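You operate a simulated robot arm through the tools that you are given. There is no shell and no other tool. Be economical: measure what you need, move in short steps, check, and stop when the job is done.

The job below is to be done with a simulated robot arm. You get a single attempt, and the scene is never put back.

Task
Test the big and the middle-size orange pots with the probe; water the dry one.
Fine: all the jug's water; probe back in the black pot, jug back. Set down upright: small jug.

The check looks at the end state, three seconds after you hand in, the way a careful person would. Anything else that was tipped, shoved, dropped, spilled or broken makes it a failure.

Robot
A 7-joint arm with a two-finger parallel gripper, fixed in place. Base frame: the origin is at the foot of the arm, x ahead of it, y to its left, z up. Readings come in mm, degrees, newtons and seconds.
With the tool pointing down near the work surface it reaches from about 340 to 780 mm from the base axis. Its first joint turns from -166.0 to 166.0 degrees. Payload 3.91 kg.
Tool frame: the origin (TCP) lies between the finger pads and is the grasp point; the fingertips stand 30 mm ahead of it; z points along the fingers, y is the line along which they close. The gripper opens to 110 mm. The fingers are 20 mm wide and 10 mm thick; the gripper's body (48 by 112 mm) begins 55 mm behind the TCP.
Orientation is told as [roll, pitch, yaw] about the base's x, y, z axes, in that order, counted from this pose: with the fingers straight down and closing along the base's y, the tool's x points along the base's -x, its y along +y and its z along -z.

Tools
- The arm moves only by the tool drive_tool. Its argument "motion" is one flat list of numbers, 7 for each row, row after row: the shift along the tool's x, y, z in mm, then the turn, a rotation vector about the tool's x, y, z in degrees, then the opening, from 0 (shut) to 1 (fully open). In form: [x, y, z, wx, wy, wz, fingers, x, y, z, wx, wy, wz, fingers, ...]. A call has 1 to 8 rows; each row is the pose to reach, as a shift and turn from the pose commanded when the call began, along the tool's axes at that moment. Each row takes 0.2 s and may step no farther than 50 mm and 8.6 degrees from the row before; otherwise, or with a gripper value out of range, the whole call is refused. A pose out of reach is approached as far as the arm can. The call stops where the force on the tool passes 40 N (or 10 N more than at its start, if that is more) or the arm is blocked; 0.2 s more then pass. The fingers move at their own pace (about 153 mm/s each) and stop on an object; they squeeze with about 39 N. The grip force told is the motor's: it shows also when the fingers shut on nothing. Time passes only in rows, and 0.2 s behind the last, so rows that repeat a pose let the fingers close. The reply holds the time, the measured pose of the TCP, the force on the tool along the base axes, the opening and the grip force, in the units named above and with some noise, with the torque about the TCP (base axes, N m) and any sound that the robot's microphone picked up.
- Cameras (640 x 400 px; columns grow to the right, rows downward): "scene" is fixed at [394.3, -498.9, 1784.7]; the picture's right is [0.89, -0.45, 0.00], its down [-0.42, -0.84, -0.35] and it looks along [0.16, 0.31, -0.94] (base axes); focal length 275 px, centre (320, 200). "wrist" rides on the gripper at [77, 7, -115] in the tool frame; the picture's right is [-0.09, 1.00, 0.00], its down [-0.80, -0.07, -0.59] and it looks along [-0.59, -0.05, 0.80] (tool axes); focal length 270 px, centre (320, 200). There is no depth. A picture from a camera that has moved, and an enlarged one, comes with that camera's place and axes in the base frame and with its lens. The place of the scene camera against the robot may be out by one fixed shift of up to 25 mm in any direction.
- grab_frame(camera): a new picture of that camera. No time passes.
- raise_lower(by): slides the trunk up (or, below 0, down) by that many mm; the arm rides with it, the base frame stays. It gives what a move gives, with no picture.
- close_up(camera, box): a new picture of the part [left, top, right, bottom] of that camera's present view, enlarged. No time passes.
- close_job(): hands the job in; it is judged then, once.

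Work in short steps. Places have to be worked out from the pictures, the camera data and where the tool is seen: move nearer, look again, correct. Check each grasp and each placing, and mend what went wrong. You have 120 turns and 76 pictures in all, those below and enlarged ones among them. Open the gripper and draw the arm clear of the work before you hand the job in, unless the task says otherwise.

The tools are called after ">>>" as a command line: name --argument value ..., lists and objects as JSON in quotes. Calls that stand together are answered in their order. drive_tool: Moves the arm, as the interface text tells. Its arguments: {"type":"object","properties":{"motion":{"type":"array","items":{"type":"number"}}},"required":["motion"]} The other tools are called the same way: raise_lower (by) slides the trunk up or down; grab_frame (camera) takes a picture; close_up (camera, box) takes an enlarged picture of a part of a camera's view; close_job () hands the job in.

At the start:

```text
time_s: 0.0
tool_pos: [269.3, -203.3, 1402.9]
orientation: [0.0, 0.1, 0.0]
contact_force: [0.5, 0.1, 0.3]
ft_torque: [0.0, -0.01, -0.05]
width: 109.9
grasp_force: 0.0
trunk travel left (down, up): [-575.0, 35.0]
```

scene: 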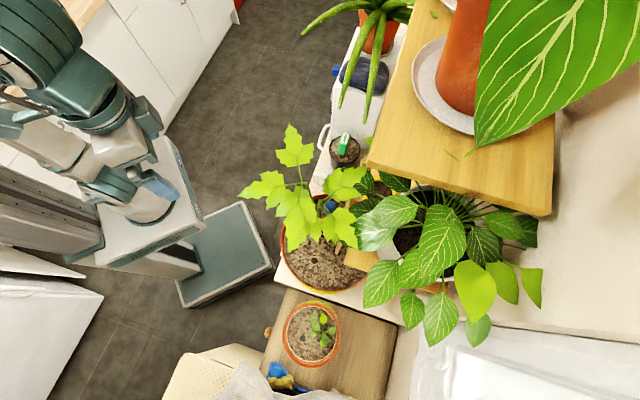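
wrist: 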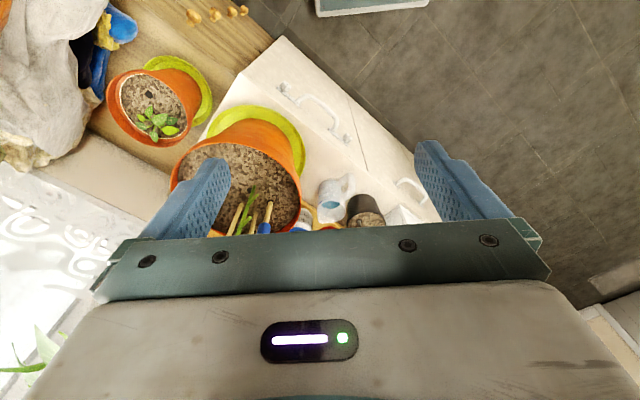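

I start by enlarging both views to identify pots, probe and jug.

>>> close_up --camera "scene" --box '[220, 100, 420, 225]'

>>> close_up --camera "wrist" --box '[80, 0, 480, 250]'

>>> close_up --camera "scene" --box '[220, 200, 460, 400]'

```text
3.20 times, centred on (320, 162) of scene
camera zoom: at [394.3, -498.9, 1784.7], right [0.89, -0.45, 0.0], down [-0.42, -0.84, -0.35], along [0.16, 0.31, -0.94], focal length 880 px, centre (320, 320)
```

zoom: 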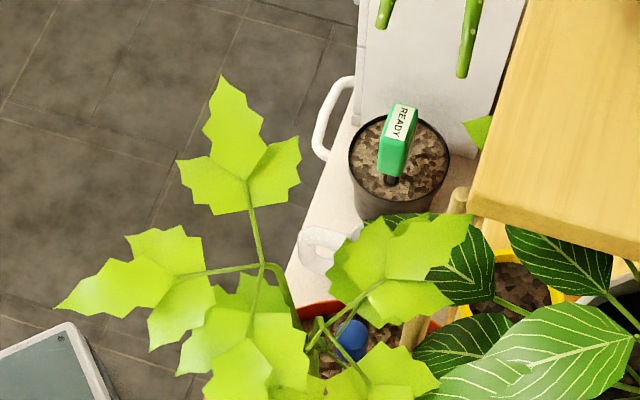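

```text
1.60 times, centred on (280, 125) of wrist
camera zoom: at [192.0, -197.1, 1516.3], right [0.09, 1.0, 0.0], down [0.8, -0.07, 0.59], along [0.59, -0.05, -0.8], focal length 432 px, centre (384, 320)
```

zoom: 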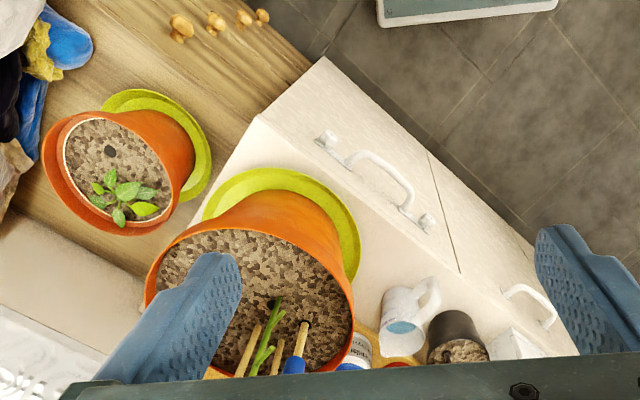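

```text
2.00 times, centred on (340, 300) of scene
camera zoom: at [394.3, -498.9, 1784.7], right [0.89, -0.45, 0.0], down [-0.42, -0.84, -0.35], along [0.16, 0.31, -0.94], focal length 550 px, centre (280, 0)
```

zoom: 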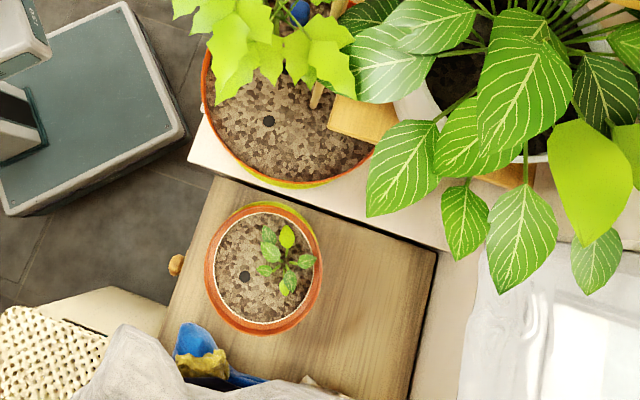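

The probe (green, "READY") stands in the black pot near (684,-105,~930), the middle pot's hole is near (314,-561,947). I tilt the tool outward and shift sideways to view the jug/probe area.

>>> drive_tool --motion '[0, 30, 0, 0, -8.4, 0, 1, 0, 60, 0, 0, -16.8, 0, 1, 0, 90, 0, 0, -25, 0, 1]'

>>> grab_frame --camera "wrist"

```text
time_s: 0.8
tool_pos: [276.7, -100.1, 1398.5]
orientation: [0.5, -24.3, 3.2]
contact_force: [-0.9, 1.0, 0.0]
ft_torque: [-0.05, -0.1, -0.04]
width: 110.1
grasp_force: 0.0
trunk travel left (down, up): [-575.0, 35.0]
```

```text
70 pictures are left
camera wrist: at [159.8, -102.3, 1471.8], right [0.02, 1.0, 0.04], down [0.49, -0.05, 0.87], along [0.87, 0.0, -0.49], focal length 270 px, centre (320, 200)
```

wrist: 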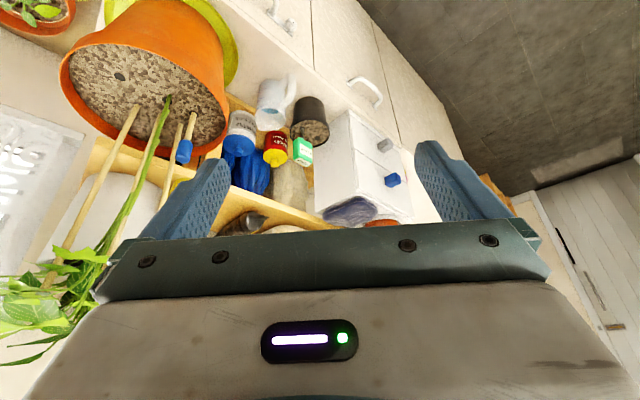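

>>> close_up --camera "wrist" --box '[200, 60, 424, 200]'

>>> close_up --camera "wrist" --box '[0, 0, 320, 200]'

```text
2.86 times, centred on (312, 130) of wrist
camera zoom: at [159.8, -102.3, 1471.8], right [0.02, 1.0, 0.04], down [0.49, -0.05, 0.87], along [0.87, 0.0, -0.49], focal length 772 px, centre (343, 400)
```

zoom: 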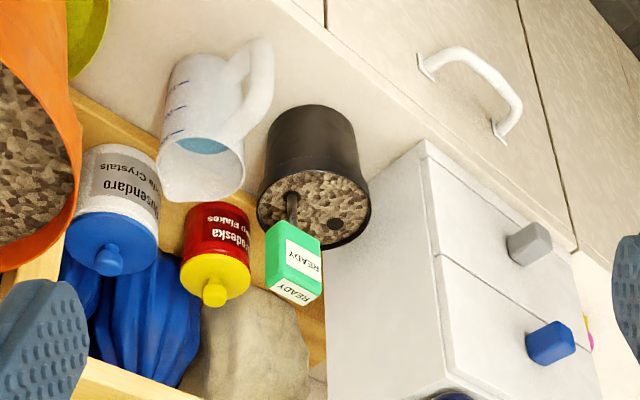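

```text
2.00 times, centred on (160, 100) of wrist
camera zoom: at [159.8, -102.3, 1471.8], right [0.02, 1.0, 0.04], down [0.49, -0.05, 0.87], along [0.87, 0.0, -0.49], focal length 541 px, centre (640, 400)
```

zoom: 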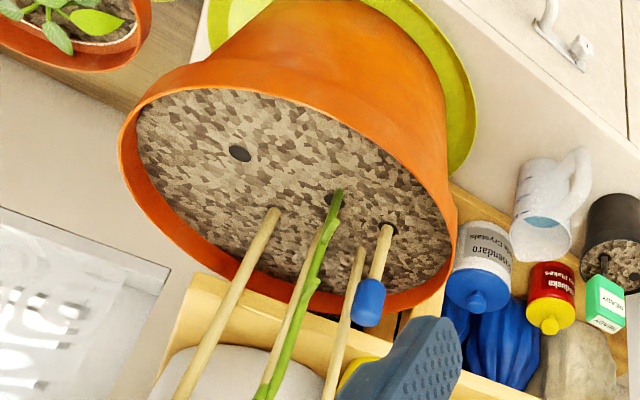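

Big pot's hole ≈ (428,-407,1083), probe top ≈ (661,-137,1090), jug rim ≈ (560,-196,1051). I lower the trunk and look more levelly at the plant and jug.

>>> raise_lower --by -150

>>> grab_frame --camera "wrist"

>>> grab_frame --camera "scene"

```text
time_s: 2.5
tool_pos: [280.6, -103.2, 1247.0]
orientation: [0.6, -24.0, 3.2]
contact_force: [-0.2, 0.2, 1.7]
ft_torque: [-0.04, 0.0, 0.02]
width: 109.8
grasp_force: 0.1
trunk travel left (down, up): [-425.0, 185.0]
```

```text
67 pictures are left
camera wrist: at [163.2, -105.4, 1320.5], right [0.02, 1.0, 0.05], down [0.49, -0.05, 0.87], along [0.87, 0.01, -0.49], focal length 270 px, centre (320, 200)
```

wrist: 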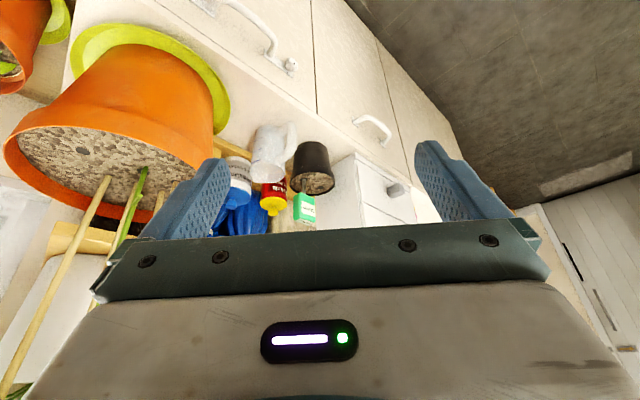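

```text
66 pictures are left
```

scene: 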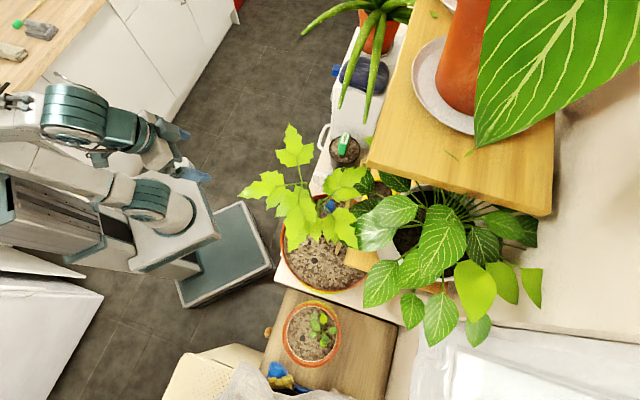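

Next I yaw the tool about 45° right so the camera faces the plant over the big pot and the jug.

>>> drive_tool --motion '[0, 0, 0, 3.05, 0, 6.85, 1, 0, 0, 0, 6.1, 0, 13.7, 1, 0, 0, 0, 9.15, 0, 20.55, 1, 0, 0, 0, 12.2, 0, 27.4, 1, 0, 0, 0, 15.25, 0, 34.25, 1, 0, 0, 0, 18.3, 0, 41.1, 1]'

>>> drive_tool --motion '[0, 0, 0, 0, -8.4, 0, 1, 0, 0, 0, 0, -16.8, 0, 1, 0, 0, 0, 0, -25, 0, 1]'

>>> grab_frame --camera "wrist"

```text
time_s: 3.7
tool_pos: [293.4, -90.6, 1239.5]
orientation: [1.3, -22.0, -24.7]
contact_force: [0.1, 0.4, -0.4]
ft_torque: [-0.01, 0.02, -0.03]
width: 110.1
grasp_force: 0.0
trunk travel left (down, up): [-425.0, 185.0]
stopped in row 5: the arm was blocked; the commanded pose is now the measured one
```

```text
time_s: 4.4
tool_pos: [327.8, -123.2, 1187.6]
orientation: [0.9, -33.3, -28.1]
contact_force: [0.0, 0.1, 0.2]
ft_torque: [0.0, -0.03, -0.02]
width: 109.9
grasp_force: 0.1
trunk travel left (down, up): [-425.0, 185.0]
stopped in row 3: the arm was blocked; the commanded pose is now the measured one
```

```text
65 pictures are left
camera wrist: at [216.8, -59.2, 1241.3], right [0.53, 0.85, 0.06], down [0.26, -0.23, 0.94], along [0.81, -0.48, -0.35], focal length 270 px, centre (320, 200)
```

wrist: 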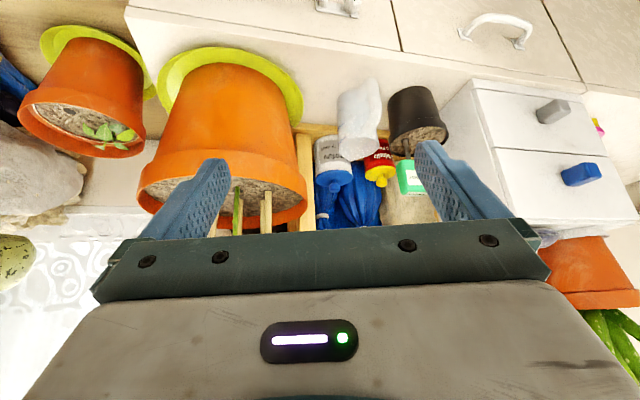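

The arm hit a joint limit close to its body, no contact. Enlarging the jug region.

>>> close_up --camera "wrist" --box '[300, 60, 460, 160]'

>>> close_up --camera "wrist" --box '[0, 0, 320, 200]'

```text
4.00 times, centred on (380, 110) of wrist
camera zoom: at [216.8, -59.2, 1241.3], right [0.53, 0.85, 0.06], down [0.26, -0.23, 0.94], along [0.81, -0.48, -0.35], focal length 1081 px, centre (80, 560)
```

zoom: 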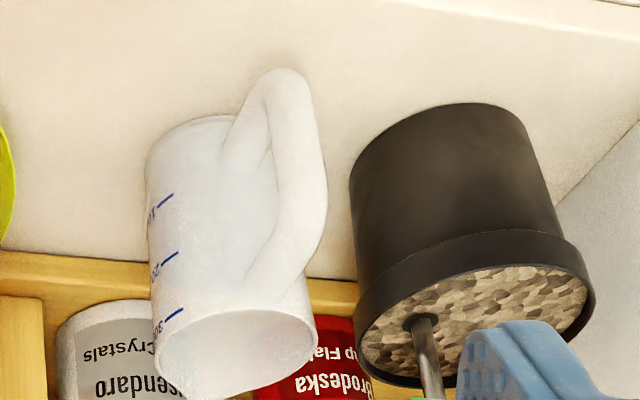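

```text
2.00 times, centred on (160, 100) of wrist
camera zoom: at [216.8, -59.2, 1241.3], right [0.53, 0.85, 0.06], down [0.26, -0.23, 0.94], along [0.81, -0.48, -0.35], focal length 541 px, centre (640, 400)
```

zoom: 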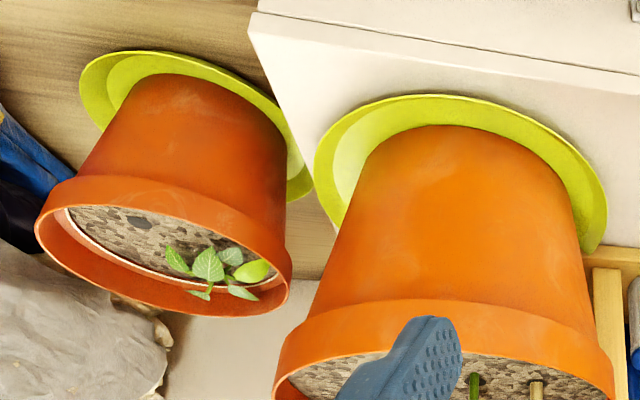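

Jug rim ≈ (601,-205,1005), its handle points toward the robot/left (≈(-0.54,0.84)), outer handle ≈ (568,-154). I move out and level the tool to view the probe closely.

>>> drive_tool --motion '[-38.6, 16.3, 3.6, 0, 6.25, 0, 1, -77.2, 32.6, 7.2, 0, 12.5, 0, 1, -115.9, 49, 10.8, 0, 18.75, 0, 1, -154.5, 65.3, 14.4, 0, 25, 0, 1]'

>>> drive_tool --motion '[0, 0, 0, 0, 0, -7, 1, 0, 0, 0, 0, 0, -14, 1, 0, 0, 0, 0, 0, -21, 1, 0, 0, 0, 0, 0, -28, 1]'

>>> grab_frame --camera "wrist"

```text
time_s: 5.4
tool_pos: [474.4, -126.0, 1264.7]
orientation: [0.8, -8.6, -27.5]
contact_force: [1.3, -0.9, -0.4]
ft_torque: [0.02, 0.01, -0.01]
width: 110.0
grasp_force: 0.0
trunk travel left (down, up): [-425.0, 185.0]
```

```text
time_s: 6.4
tool_pos: [476.3, -125.7, 1265.6]
orientation: [-3.5, -8.2, 0.9]
contact_force: [0.1, 0.5, -0.5]
ft_torque: [-0.01, -0.02, 0.0]
width: 110.0
grasp_force: 0.0
trunk travel left (down, up): [-425.0, 185.0]
```

```text
62 pictures are left
camera wrist: at [383.2, -115.2, 1367.4], right [0.08, 1.0, -0.05], down [0.71, -0.02, 0.71], along [0.7, -0.09, -0.71], focal length 270 px, centre (320, 200)
```

wrist: 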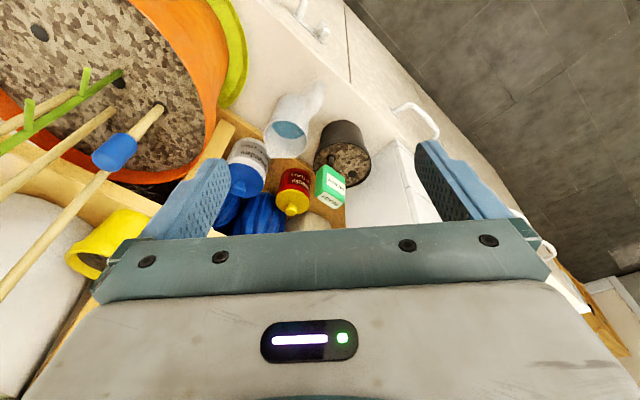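

>>> close_up --camera "wrist" --box '[240, 75, 400, 215]'

>>> close_up --camera "scene" --box '[300, 120, 380, 180]'

```text
2.86 times, centred on (320, 145) of wrist
camera zoom: at [383.2, -115.2, 1367.4], right [0.08, 1.0, -0.05], down [0.71, -0.02, 0.71], along [0.7, -0.09, -0.71], focal length 772 px, centre (320, 357)
```

zoom: 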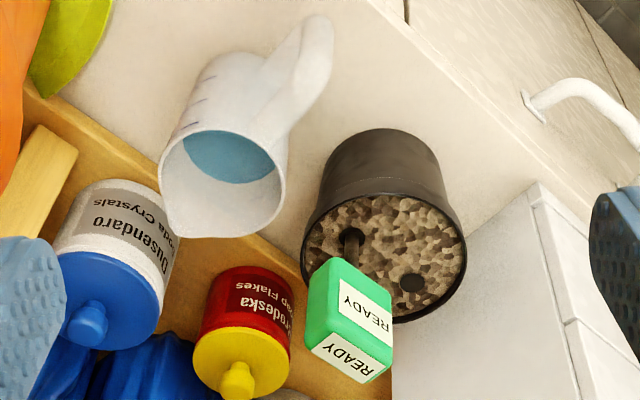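

```text
6.67 times, centred on (340, 150) of scene
camera zoom: at [394.3, -498.9, 1784.7], right [0.89, -0.45, 0.0], down [-0.42, -0.84, -0.35], along [0.16, 0.31, -0.94], focal length 1834 px, centre (187, 533)
```

zoom: 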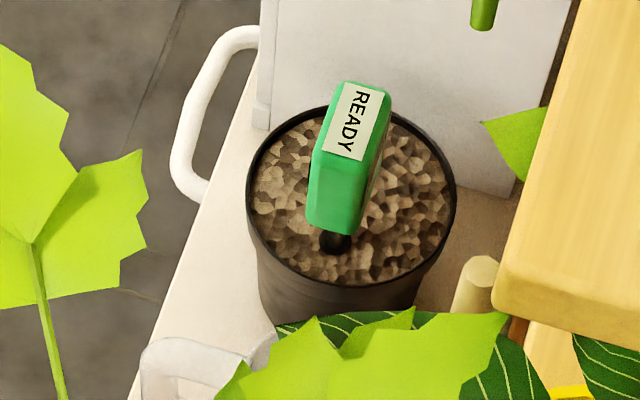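

Probe: top at (663,-135,1083), handle about 40×22 mm, long axis at azimuth ~56°, soil ~982. I level the tool first.

>>> drive_tool --motion '[0, 0, 0, -1.75, 4.1, 0, 0.75, 0, 0, 0, -3.5, 8.2, 0, 0.75]'

```text
time_s: 7.0
tool_pos: [475.5, -126.0, 1266.0]
orientation: [0.1, 0.1, 0.6]
contact_force: [0.0, 0.1, 0.1]
ft_torque: [0.05, -0.03, 0.02]
width: 82.5
grasp_force: 0.2
trunk travel left (down, up): [-425.0, 185.0]
```

Now I move above the probe with yaw -34°, about 100 mm above its top.

>>> drive_tool --motion '[-37.4, -1.8, 16, 0, 0, 6.9, 0.75, -74.8, -3.6, 32, 0, 0, 13.8, 0.75, -112.2, -5.4, 48, 0, 0, 20.7, 0.75, -149.6, -7.2, 64, 0, 0, 27.6, 0.75, -187, -9, 80, 0, 0, 34.6, 0.75]'

>>> grab_frame --camera "wrist"

>>> grab_frame --camera "scene"

```text
time_s: 8.2
tool_pos: [654.0, -131.2, 1184.1]
orientation: [0.1, 0.1, -34.2]
contact_force: [0.5, 0.3, 1.0]
ft_torque: [0.0, -0.09, 0.0]
width: 82.4
grasp_force: 0.2
out of reach, approached as far as the arm can: row 5
trunk travel left (down, up): [-425.0, 185.0]
```

```text
59 pictures are left
camera wrist: at [594.2, -82.9, 1298.3], right [0.63, 0.77, 0.0], down [0.62, -0.51, 0.59], along [0.46, -0.38, -0.8], focal length 270 px, centre (320, 200)
```

wrist: 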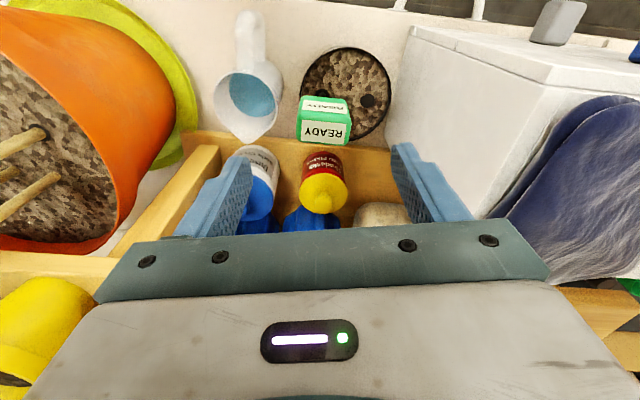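

```text
58 pictures are left
```

scene: 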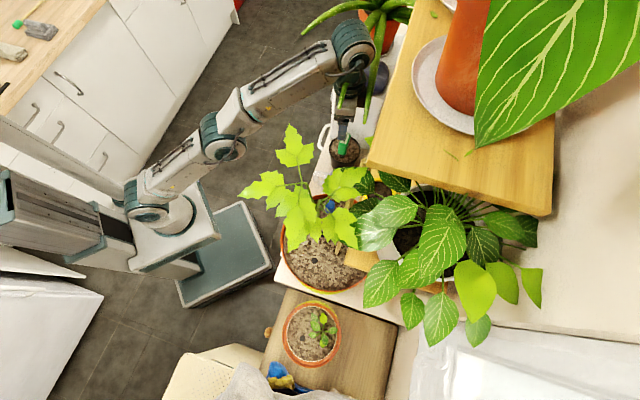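

The arm is at its reach limit with this trunk height (shoulder lower than wrist), so I'll raise the trunk and reach down instead. First a close-up to refine the handle's orientation.

>>> close_up --camera "wrist" --box '[200, 0, 400, 150]'

>>> raise_lower --by 130

```text
2.67 times, centred on (300, 75) of wrist
camera zoom: at [594.2, -82.9, 1298.3], right [0.63, 0.77, 0.0], down [0.62, -0.51, 0.59], along [0.46, -0.38, -0.8], focal length 721 px, centre (373, 533)
```

zoom: 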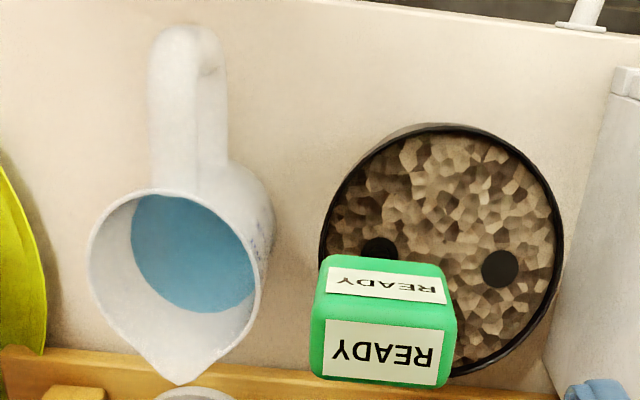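

```text
time_s: 9.8
tool_pos: [655.1, -130.4, 1314.0]
orientation: [0.1, 0.0, -34.0]
contact_force: [0.1, -0.5, -0.4]
ft_torque: [0.01, 0.0, 0.01]
width: 82.6
grasp_force: 0.1
trunk travel left (down, up): [-555.0, 55.0]
```

Handle's long axis is at azimuth ~46°, center ≈ (665.5,-138). I turn to yaw -44° and descend to z≈1164.

>>> drive_tool --motion '[-3.2, 0, 40, 0, 0, 2.5, 0.75, -6.3, 0, 80, 0, 0, 5, 0.75, -9.5, 0, 115, 0, 0, 7.5, 0.75, -12.6, 0, 150, 0, 0, 10, 0.75]'

>>> close_up --camera "wrist" --box '[200, 20, 440, 220]'

```text
time_s: 10.8
tool_pos: [667.2, -138.6, 1163.9]
orientation: [0.0, -0.1, -44.0]
contact_force: [-0.8, -0.3, 0.4]
ft_torque: [0.0, -0.03, 0.01]
width: 82.5
grasp_force: 0.1
trunk travel left (down, up): [-555.0, 55.0]
```

```text
2.00 times, centred on (320, 120) of wrist
camera zoom: at [615.8, -80.3, 1278.3], right [0.76, 0.65, 0.0], down [0.53, -0.61, 0.59], along [0.39, -0.45, -0.8], focal length 541 px, centre (320, 360)
```

zoom: 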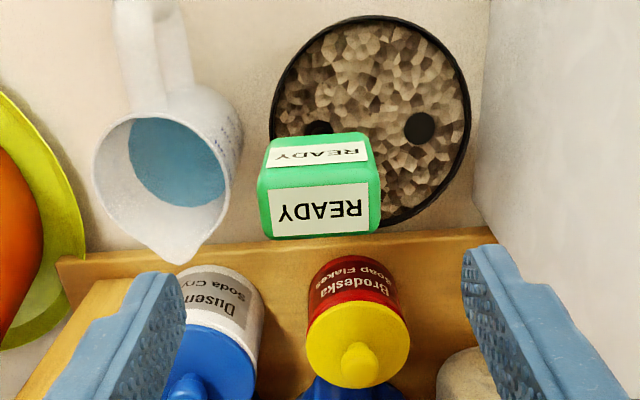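

Fingers are aligned with the handle; small x correction and descend to z≈1064.

>>> drive_tool --motion '[3.6, -0.4, 35, 0, 0, 0, 0.75, 3.6, -0.4, 70, 0, 0, 0, 0.75, 3.6, -0.4, 100, 0, 0, 0, 0.75]'

>>> grab_frame --camera "wrist"

```text
time_s: 11.6
tool_pos: [661.9, -135.5, 1063.7]
orientation: [0.1, 0.1, -44.0]
contact_force: [0.2, 0.6, -0.1]
ft_torque: [-0.02, -0.01, 0.0]
width: 82.6
grasp_force: 0.0
trunk travel left (down, up): [-555.0, 55.0]
```

```text
55 pictures are left
camera wrist: at [611.5, -77.9, 1177.8], right [0.76, 0.66, 0.0], down [0.53, -0.61, 0.59], along [0.39, -0.45, -0.8], focal length 270 px, centre (320, 200)
```

wrist: 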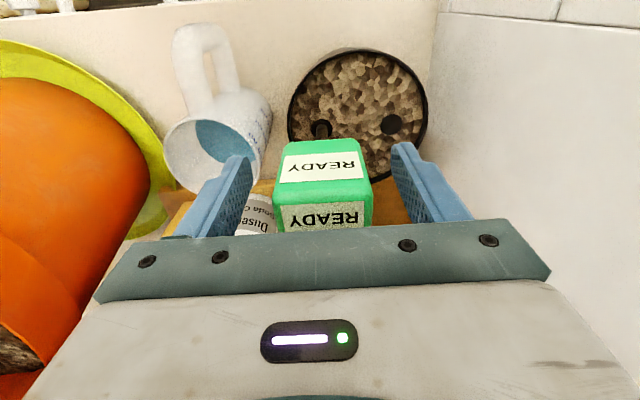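

Handle sits between the fingers, centred at (662,-135). Closing.

>>> drive_tool --motion '[0, 0, 0, 0, 0, 0, 0.2, 0, 0, 0, 0, 0, 0, 0.2, 0, 0, 0, 0, 0, 0, 0.2]'

```text
time_s: 12.4
tool_pos: [662.2, -135.0, 1064.9]
orientation: [0.1, 0.1, -44.0]
contact_force: [-0.3, 0.5, 0.5]
ft_torque: [-0.03, 0.0, -0.01]
width: 45.4
grasp_force: 39.1
trunk travel left (down, up): [-555.0, 55.0]
```

Gripped at 45 mm. Lifting straight up 150 mm.

>>> drive_tool --motion '[0, 0, -30, 0, 0, 0, 0.2, 0, 0, -70, 0, 0, 0, 0.2, 0, 0, -110, 0, 0, 0, 0.2, 0, 0, -150, 0, 0, 0, 0.2]'

>>> grab_frame --camera "wrist"

>>> grab_frame --camera "scene"

```text
time_s: 13.4
tool_pos: [659.3, -137.8, 1214.4]
orientation: [0.1, 0.0, -44.1]
contact_force: [-0.9, -0.7, -0.7]
ft_torque: [-0.01, 0.0, -0.02]
width: 45.4
grasp_force: 38.7
trunk travel left (down, up): [-555.0, 55.0]
```

```text
54 pictures are left
camera wrist: at [610.4, -80.4, 1328.5], right [0.76, 0.66, 0.0], down [0.53, -0.61, 0.59], along [0.39, -0.45, -0.8], focal length 270 px, centre (320, 200)
```

wrist: 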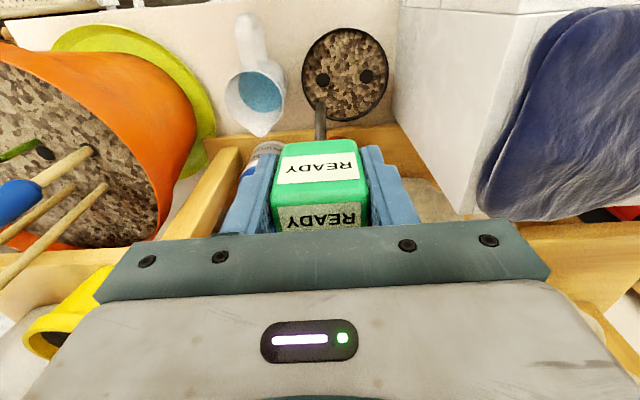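

```text
53 pictures are left
```

scene: 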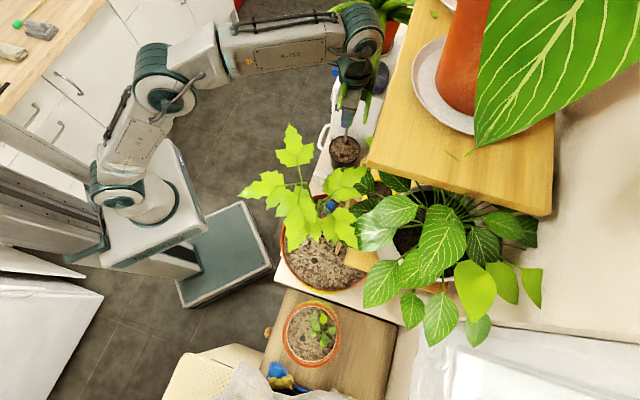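

Probe pulled out, pin tip ≈147 mm below the TCP. The maple's leaves seem to hang at z≈1350–1450 over the big pot, so I'll test the middle pot first; retreating toward the base.

>>> drive_tool --motion '[38.4, -24.8, 0, 0, 0, 0, 0.2, 76.8, -49.7, 0, 0, 0, 0, 0.2, 115.2, -74.5, 0, 0, 0, 0, 0.2, 153.6, -99.4, 0, 0, 0, 0, 0.2, 192, -124.2, 0, 0, 0, 0, 0.2, 230, -149, 0, 0, 0, 0, 0.2]'

>>> grab_frame --camera "wrist"

```text
time_s: 14.8
tool_pos: [390.8, -83.1, 1214.7]
orientation: [0.1, -0.1, -44.0]
contact_force: [-0.9, 0.8, -1.2]
ft_torque: [0.0, 0.0, 0.02]
width: 45.1
grasp_force: 39.2
trunk travel left (down, up): [-555.0, 55.0]
```

```text
52 pictures are left
camera wrist: at [339.3, -24.8, 1328.4], right [0.76, 0.66, 0.0], down [0.53, -0.61, 0.6], along [0.39, -0.45, -0.8], focal length 270 px, centre (320, 200)
```

wrist: 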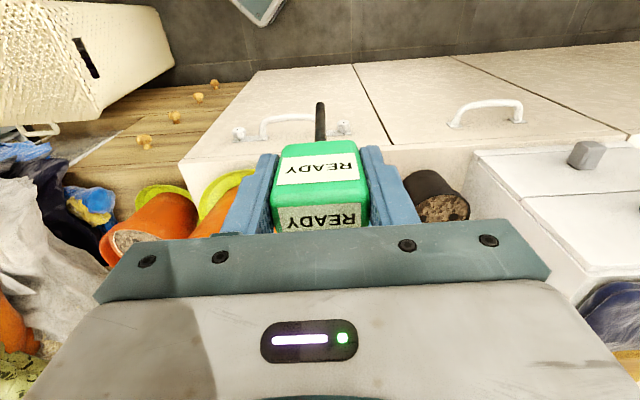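

Lower the trunk slightly, then swing around close to the base toward the middle pot.

>>> raise_lower --by -50

>>> drive_tool --motion '[-4.4, -41.2, 0, 0, 0, 5.75, 0.2, -8.8, -82.5, 0, 0, 0, 11.5, 0.2, -13.3, -123.7, 0, 0, 0, 17.25, 0.2, -17.7, -165, 0, 0, 0, 23, 0.2]'

>>> grab_frame --camera "wrist"

>>> grab_frame --camera "scene"

```text
time_s: 15.7
tool_pos: [391.4, -83.4, 1163.6]
orientation: [0.2, 0.1, -43.9]
contact_force: [0.4, -0.3, -0.9]
ft_torque: [0.02, 0.0, -0.01]
width: 45.2
grasp_force: 38.5
trunk travel left (down, up): [-505.0, 105.0]
```

```text
time_s: 16.7
tool_pos: [289.4, -216.9, 1165.6]
orientation: [0.1, 0.1, -67.1]
contact_force: [0.5, 0.2, 0.1]
ft_torque: [0.02, -0.01, 0.01]
width: 45.3
grasp_force: 39.5
trunk travel left (down, up): [-505.0, 105.0]
```

```text
51 pictures are left
camera wrist: at [265.4, -143.3, 1279.2], right [0.95, 0.31, 0.0], down [0.25, -0.77, 0.59], along [0.18, -0.56, -0.8], focal length 270 px, centre (320, 200)
```

wrist: 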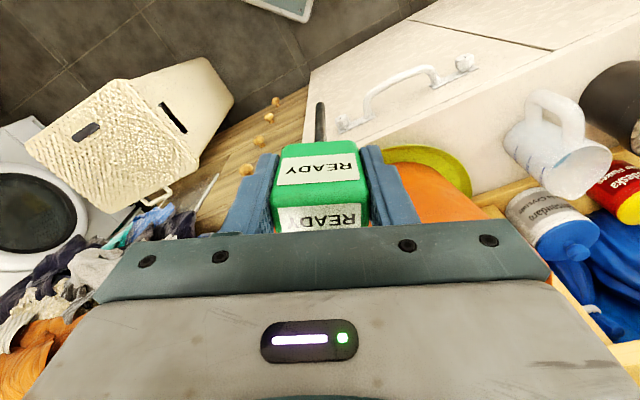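

```text
50 pictures are left
```

scene: 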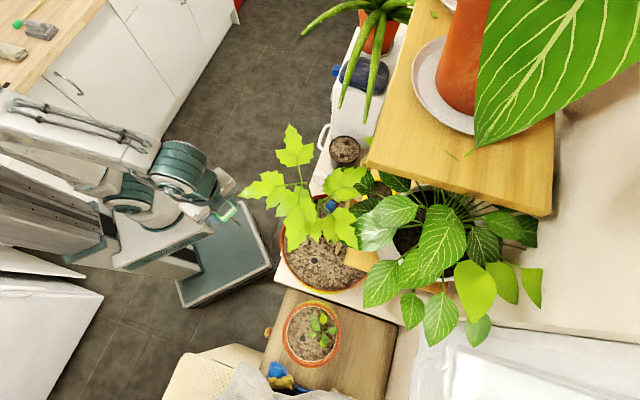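

Clear of the leaves; continuing the arc.

>>> drive_tool --motion '[-22, -35.2, 0, 0, 0, 5.75, 0.2, -44, -70.3, 0, 0, 0, 11.5, 0.2, -66, -105.5, 0, 0, 0, 17.25, 0.2, -88, -140.7, 0, 0, 0, 23, 0.2]'

>>> grab_frame --camera "wrist"

```text
time_s: 17.7
tool_pos: [195.9, -353.3, 1163.7]
orientation: [0.1, 0.1, -90.1]
contact_force: [-0.9, 0.2, -0.7]
ft_torque: [0.02, 0.02, -0.01]
width: 45.4
grasp_force: 38.9
trunk travel left (down, up): [-505.0, 105.0]
```

```text
49 pictures are left
camera wrist: at [202.6, -276.9, 1278.3], right [1.0, -0.09, 0.0], down [-0.07, -0.8, 0.59], along [-0.05, -0.59, -0.8], focal length 270 px, centre (320, 200)
```

wrist: 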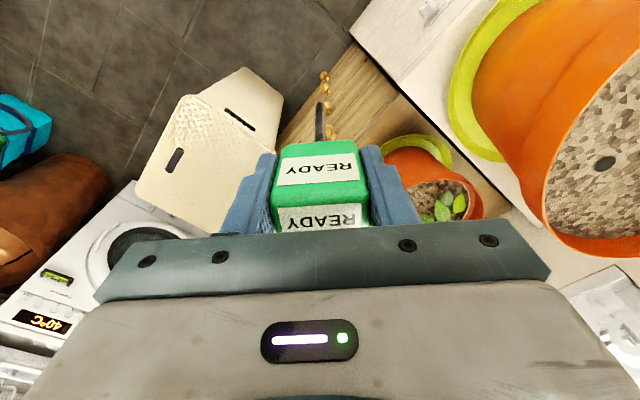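

Now over the middle pot's hole (314,-565).

>>> drive_tool --motion '[-42.4, 23.6, 0, 0, 0, 0, 0.2, -84.8, 47.2, 0, 0, 0, 0, 0.2, -127.2, 70.8, 0, 0, 0, 0, 0.2, -169.6, 94.4, 0, 0, 0, 0, 0.2, -212, 118, 0, 0, 0, 0, 0.2]'

>>> close_up --camera "wrist" --box '[220, 40, 460, 240]'

>>> close_up --camera "scene" --box '[240, 220, 400, 380]'

```text
time_s: 18.9
tool_pos: [313.0, -563.9, 1164.3]
orientation: [0.0, 0.2, -90.1]
contact_force: [0.3, -0.1, -0.3]
ft_torque: [0.0, 0.02, 0.01]
width: 45.5
grasp_force: 39.3
trunk travel left (down, up): [-505.0, 105.0]
```

```text
2.00 times, centred on (340, 140) of wrist
camera zoom: at [319.9, -487.4, 1279.1], right [1.0, -0.09, 0.0], down [-0.07, -0.8, 0.59], along [-0.05, -0.59, -0.81], focal length 541 px, centre (280, 320)
```

zoom: 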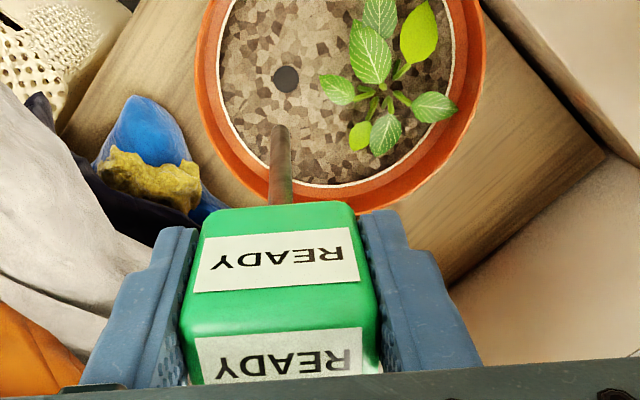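

```text
2.50 times, centred on (320, 300) of scene
camera zoom: at [394.3, -498.9, 1784.7], right [0.89, -0.45, 0.0], down [-0.42, -0.84, -0.35], along [0.16, 0.31, -0.94], focal length 688 px, centre (320, -50)
```

zoom: 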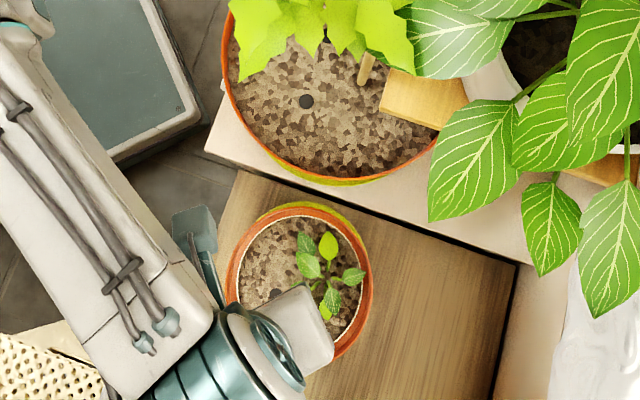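

Pin tip ≈ (313.5,-564,1024), hole ≈ (317.5,-562). Correct and descend 55 mm, then check.

>>> drive_tool --motion '[2, 4, 28, 0, 0, 0, 0.2, 2, 4, 55, 0, 0, 0, 0.2]'

>>> close_up --camera "wrist" --box '[260, 20, 420, 140]'

```text
time_s: 19.5
tool_pos: [317.9, -559.4, 1108.1]
orientation: [-0.1, 0.1, -89.9]
contact_force: [0.2, 1.1, -0.8]
ft_torque: [-0.02, -0.01, -0.01]
width: 45.3
grasp_force: 38.9
trunk travel left (down, up): [-505.0, 105.0]
```

```text
3.33 times, centred on (340, 80) of wrist
camera zoom: at [324.7, -483.7, 1221.8], right [1.0, -0.09, 0.0], down [-0.07, -0.8, 0.59], along [-0.05, -0.59, -0.81], focal length 901 px, centre (253, 600)
```

zoom: 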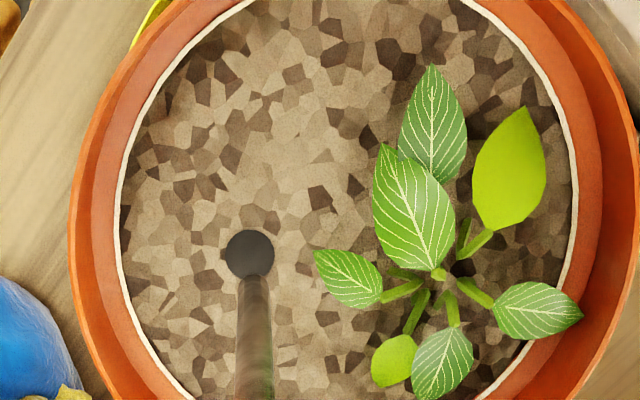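

Aligned within ~1 mm. Inserting slowly to TCP z≈1020.

>>> drive_tool --motion '[-0.8, -0.3, 20, 0, 0, 0, 0.2, -0.8, -0.3, 38, 0, 0, 0, 0.2, -0.8, -0.3, 54, 0, 0, 0, 0.2, -0.8, -0.3, 70, 0, 0, 0, 0.2, -0.8, -0.3, 86, 0, 0, 0, 0.2]'

>>> grab_frame --camera "wrist"

```text
time_s: 20.7
tool_pos: [316.7, -559.7, 1022.0]
orientation: [0.0, 0.1, -90.0]
contact_force: [-1.0, 2.0, -0.2]
ft_torque: [0.19, 0.01, -0.01]
width: 45.5
grasp_force: 39.3
trunk travel left (down, up): [-505.0, 105.0]
```

```text
45 pictures are left
camera wrist: at [323.6, -484.7, 1136.5], right [1.0, -0.09, 0.0], down [-0.07, -0.8, 0.59], along [-0.05, -0.59, -0.8], focal length 270 px, centre (320, 200)
```

wrist: 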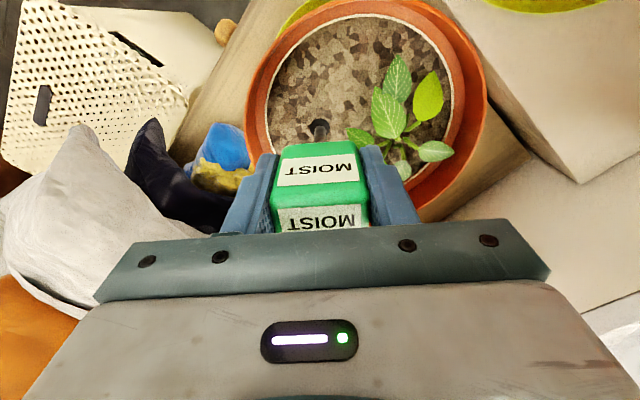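

Reads MOIST. To keep the wrist below/away from the maple leaves at the big pot I want to regrip the handle with a tilted tool; first I twist the probe in place so the tilt goes toward the free -x side.

>>> drive_tool --motion '[0, 0, 0, 0, 0, -8, 0.2, 0, 0, 0, 0, 0, -16, 0.2, 0, 0, 0, 0, 0, -24, 0.2, 0, 0, 0, 0, 0, -32, 0.2, 0, 0, 0, 0, 0, -40, 0.2, 0, 0, 0, 0, 0, -48, 0.2, 0, 0, 0, 0, 0, -56, 0.2, 0, 0, 0, 0, 0, -64, 0.2]'

>>> grab_frame --camera "wrist"

```text
time_s: 22.5
tool_pos: [317.8, -560.5, 1022.3]
orientation: [0.0, -0.1, -25.8]
contact_force: [-2.0, 0.5, 1.8]
ft_torque: [0.05, 0.2, 0.01]
width: 45.4
grasp_force: 39.6
trunk travel left (down, up): [-505.0, 105.0]
```

```text
44 pictures are left
camera wrist: at [250.2, -522.0, 1136.4], right [0.51, 0.86, 0.0], down [0.69, -0.41, 0.59], along [0.51, -0.31, -0.8], focal length 270 px, centre (320, 200)
```

wrist: 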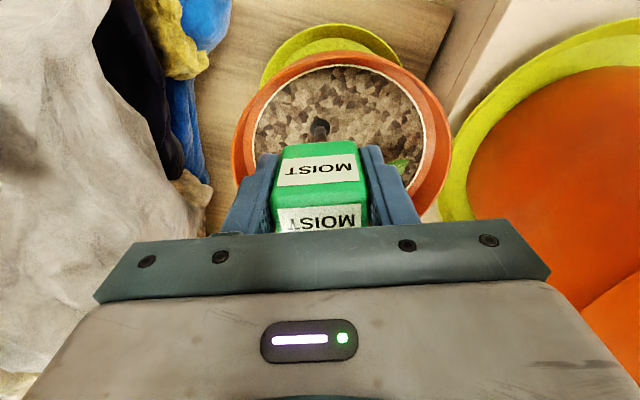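

Now open and tilt the tool 40° about the closing axis, staying around the handle.

>>> drive_tool --motion '[0, 0, 0, 0, 0, 0, 0.62, 0, 0, 0, 0, 0, 0, 0.62, 0, 0, 0, 0, -8, 0, 0.62, 0, 0, 0, 0, -16, 0, 0.62, 0, 0, 0, 0, -24, 0, 0.62, 0, 0, 0, 0, -32, 0, 0.62, 0, 0, 0, 0, -40, 0, 0.62]'

>>> grab_frame --camera "wrist"

>>> close_up --camera "scene" --box '[220, 220, 420, 400]'

```text
time_s: 24.1
tool_pos: [316.6, -561.3, 1023.1]
orientation: [0.1, -40.1, -26.1]
contact_force: [-0.5, -0.3, -1.5]
ft_torque: [0.02, 0.01, 0.0]
width: 68.2
grasp_force: 0.1
trunk travel left (down, up): [-505.0, 105.0]
```

```text
43 pictures are left
camera wrist: at [200.1, -497.6, 1060.5], right [0.5, 0.87, 0.06], down [0.17, -0.17, 0.97], along [0.85, -0.47, -0.23], focal length 270 px, centre (320, 200)
```

wrist: 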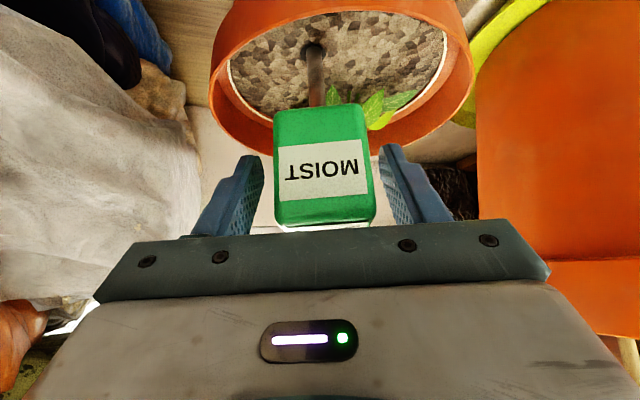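

```text
2.22 times, centred on (320, 310) of scene
camera zoom: at [394.3, -498.9, 1784.7], right [0.89, -0.45, 0.0], down [-0.42, -0.84, -0.35], along [0.16, 0.31, -0.94], focal length 611 px, centre (320, -44)
```

zoom: 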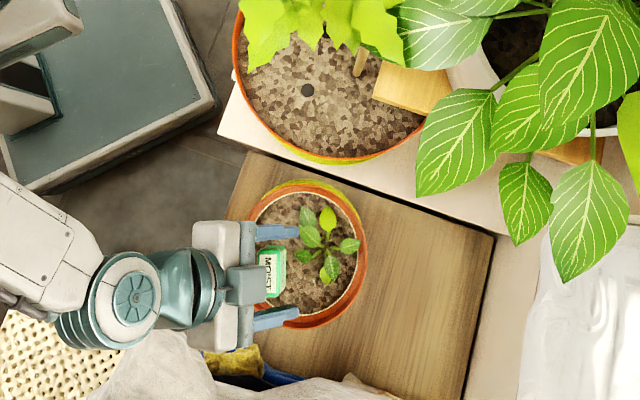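

Handle centred, stands free. Closing, then lifting vertically 140 mm.

>>> drive_tool --motion '[0, 0, 0, 0, 0, 0, 0.2, 0, 0, 0, 0, 0, 0, 0.2, 0, 0, 0, 0, 0, 0, 0.2, -12.9, 0, -15.3, 0, 0, 0, 0.2, -32, 0, -38, 0, 0, 0, 0.2, -58, 0, -69, 0, 0, 0, 0.2, -90, 0, -107, 0, 0, 0, 0.2]'

>>> grab_frame --camera "wrist"

```text
time_s: 25.7
tool_pos: [313.4, -557.6, 1165.4]
orientation: [0.1, -40.0, -26.0]
contact_force: [0.1, 1.1, 0.0]
ft_torque: [0.02, 0.0, -0.01]
width: 45.3
grasp_force: 38.7
trunk travel left (down, up): [-505.0, 105.0]
```

```text
41 pictures are left
camera wrist: at [198.1, -495.7, 1203.0], right [0.5, 0.87, 0.06], down [0.18, -0.17, 0.97], along [0.85, -0.47, -0.24], focal length 270 px, centre (320, 200)
```

wrist: 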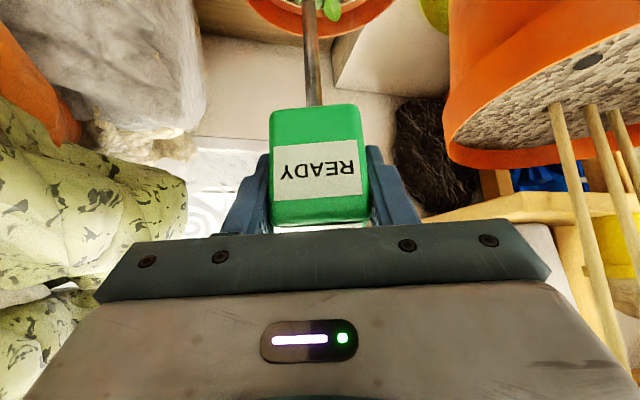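

Heading to the big pot: raising and moving partway, keeping on the leaf-free -x/-y side.

>>> drive_tool --motion '[-17.2, 23.8, -14, 0, 0, 0, 0.2, -34.5, 47.5, -28, 0, 0, 0, 0.2, -51.8, 71.3, -42, 0, 0, 0, 0.2, -69, 95.1, -55.7, 0, 0, 0, 0.2]'

>>> drive_tool --motion '[0, 0, 0, -4.6, 0, -5.5, 0.2, 0, 0, 0, -9.2, 0, -11, 0.2, 0, 0, 0, -13.9, 0, -16.6, 0.2, 0, 0, 0, -18.5, 0, -22.1, 0.2, 0, 0, 0, -23.1, 0, -27.6, 0.2]'

>>> grab_frame --camera "wrist"

>>> grab_frame --camera "scene"

```text
time_s: 26.7
tool_pos: [372.2, -480.1, 1250.1]
orientation: [0.1, -40.1, -26.0]
contact_force: [-0.6, 0.1, -0.4]
ft_torque: [-0.02, -0.02, -0.02]
width: 45.3
grasp_force: 39.2
trunk travel left (down, up): [-505.0, 105.0]
```

```text
time_s: 27.9
tool_pos: [374.2, -483.7, 1250.8]
orientation: [0.0, -39.9, 10.1]
contact_force: [0.0, -0.8, -0.5]
ft_torque: [-0.03, -0.01, -0.02]
width: 45.4
grasp_force: 39.4
trunk travel left (down, up): [-505.0, 105.0]
```

```text
40 pictures are left
camera wrist: at [241.9, -500.9, 1287.2], right [-0.11, 0.99, 0.06], down [0.24, -0.03, 0.97], along [0.96, 0.12, -0.23], focal length 270 px, centre (320, 200)
```

wrist: 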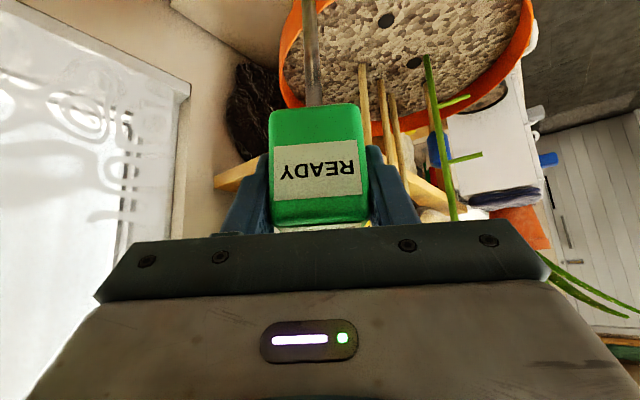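

```text
39 pictures are left
```

scene: 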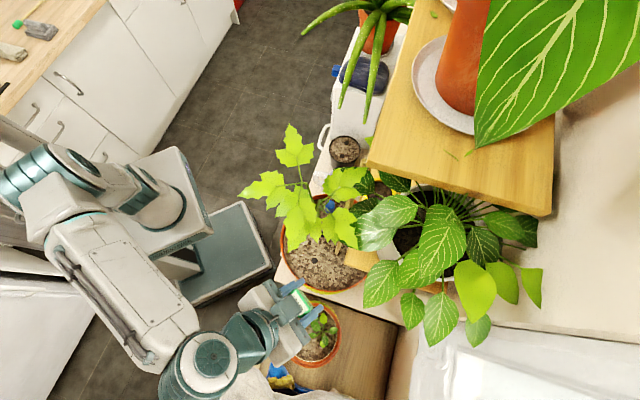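

Hole ≈ (430,-408) confirmed from a third view; leaves are well to the other side. Moving above the hole (tip ≈ 1108).

>>> drive_tool --motion '[-17.4, 21.5, 14.6, 0, 0, 0, 0.2, -34.9, 43, 29.3, 0, 0, 0, 0.2, -52.3, 64.6, 43.9, 0, 0, 0, 0.2]'

>>> close_up --camera "wrist" --box '[240, 0, 480, 160]'

>>> close_up --camera "scene" --box '[230, 140, 390, 300]'

```text
time_s: 28.7
tool_pos: [430.7, -407.2, 1248.3]
orientation: [-0.1, -39.9, 9.9]
contact_force: [-0.6, 0.2, 0.0]
ft_torque: [-0.03, 0.0, 0.01]
width: 45.2
grasp_force: 39.4
trunk travel left (down, up): [-505.0, 105.0]
```

```text
2.50 times, centred on (360, 80) of wrist
camera zoom: at [298.4, -424.9, 1286.0], right [-0.11, 0.99, 0.06], down [0.24, -0.03, 0.97], along [0.96, 0.12, -0.23], focal length 676 px, centre (220, 500)
```

zoom: 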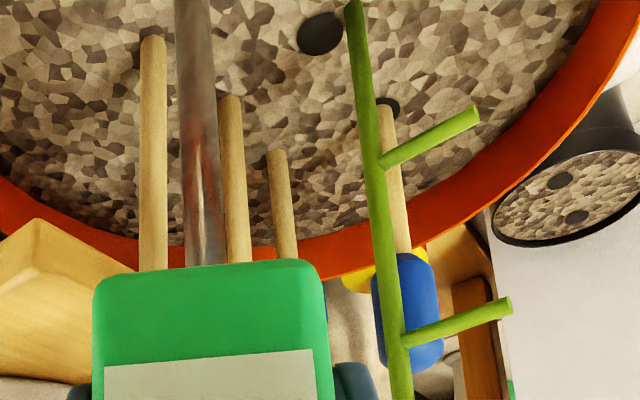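

```text
2.50 times, centred on (310, 220) of scene
camera zoom: at [394.3, -498.9, 1784.7], right [0.89, -0.45, 0.0], down [-0.42, -0.84, -0.35], along [0.16, 0.31, -0.94], focal length 688 px, centre (345, 150)
```

zoom: 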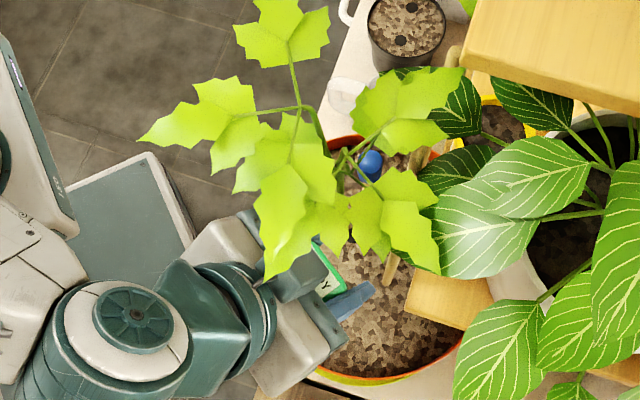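

The leaf hangs above the gripper with no contact; descending only increases clearance. Descend 38 mm and check force at entry.

>>> drive_tool --motion '[6.4, 0, 7.7, 0, 0, 0, 0.2, 12.9, 0, 15.3, 0, 0, 0, 0.2, 19.3, 0, 23, 0, 0, 0, 0.2, 24.4, 0, 29.1, 0, 0, 0, 0.2]'

>>> grab_frame --camera "wrist"

```text
time_s: 29.7
tool_pos: [430.5, -407.5, 1210.6]
orientation: [0.0, -40.1, 10.1]
contact_force: [-1.0, 0.0, -1.1]
ft_torque: [0.0, 0.0, -0.01]
width: 45.2
grasp_force: 38.9
trunk travel left (down, up): [-505.0, 105.0]
```

```text
36 pictures are left
camera wrist: at [298.2, -424.9, 1248.7], right [-0.11, 0.99, 0.06], down [0.24, -0.03, 0.97], along [0.96, 0.12, -0.24], focal length 270 px, centre (320, 200)
```

wrist: 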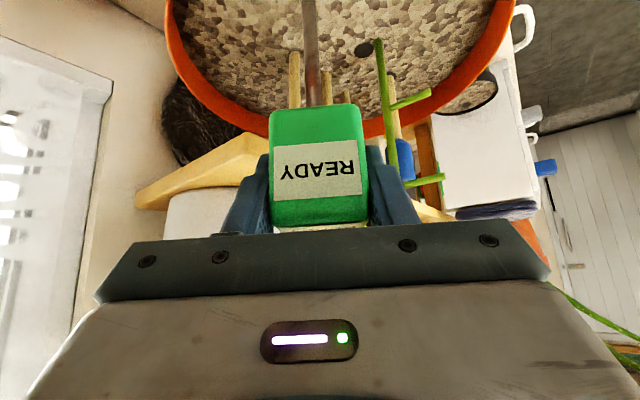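

No resistance. Continue down 26 mm.

>>> drive_tool --motion '[5.8, 0, 6.9, 0, 0, 0, 0.2, 11.6, 0, 13.8, 0, 0, 0, 0.2, 16.7, 0, 19.9, 0, 0, 0, 0.2]'

>>> grab_frame --camera "wrist"

```text
time_s: 30.5
tool_pos: [431.5, -406.3, 1184.3]
orientation: [0.0, -39.9, 10.1]
contact_force: [0.2, 0.6, -0.2]
ft_torque: [0.02, 0.0, 0.0]
width: 45.3
grasp_force: 38.6
trunk travel left (down, up): [-505.0, 105.0]
```

```text
35 pictures are left
camera wrist: at [298.3, -423.8, 1222.6], right [-0.11, 0.99, 0.06], down [0.24, -0.03, 0.97], along [0.96, 0.12, -0.23], focal length 270 px, centre (320, 200)
```

wrist: 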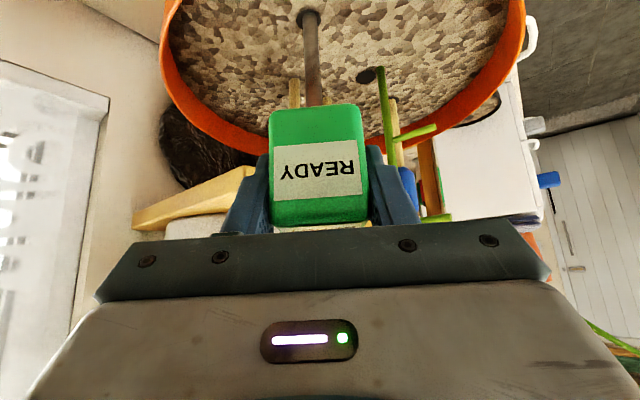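

The pin is entering the hole. Continue 27 mm to full depth.

>>> drive_tool --motion '[5.8, 0, 6.9, 0, 0, 0, 0.2, 11.6, 0, 13.8, 0, 0, 0, 0.2, 17.4, 0, 20.7, 0, 0, 0, 0.2]'

>>> grab_frame --camera "wrist"

```text
time_s: 31.3
tool_pos: [430.9, -405.6, 1159.8]
orientation: [-0.3, -40.2, 10.1]
contact_force: [1.7, 0.0, 8.3]
ft_torque: [0.01, -0.06, -0.04]
width: 45.4
grasp_force: 38.4
trunk travel left (down, up): [-505.0, 105.0]
```

```text
34 pictures are left
camera wrist: at [298.4, -423.4, 1197.5], right [-0.11, 0.99, 0.05], down [0.24, -0.03, 0.97], along [0.97, 0.12, -0.23], focal length 270 px, centre (320, 200)
```

wrist: 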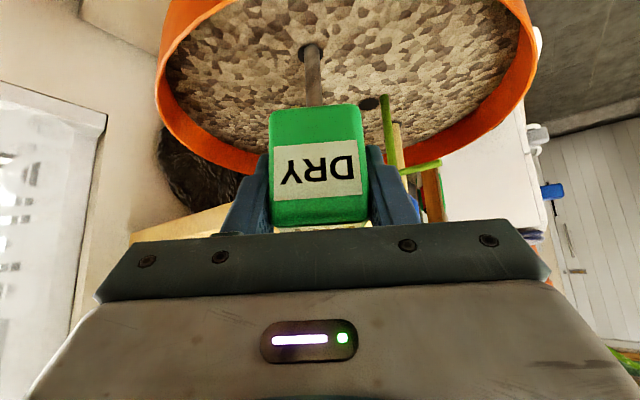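

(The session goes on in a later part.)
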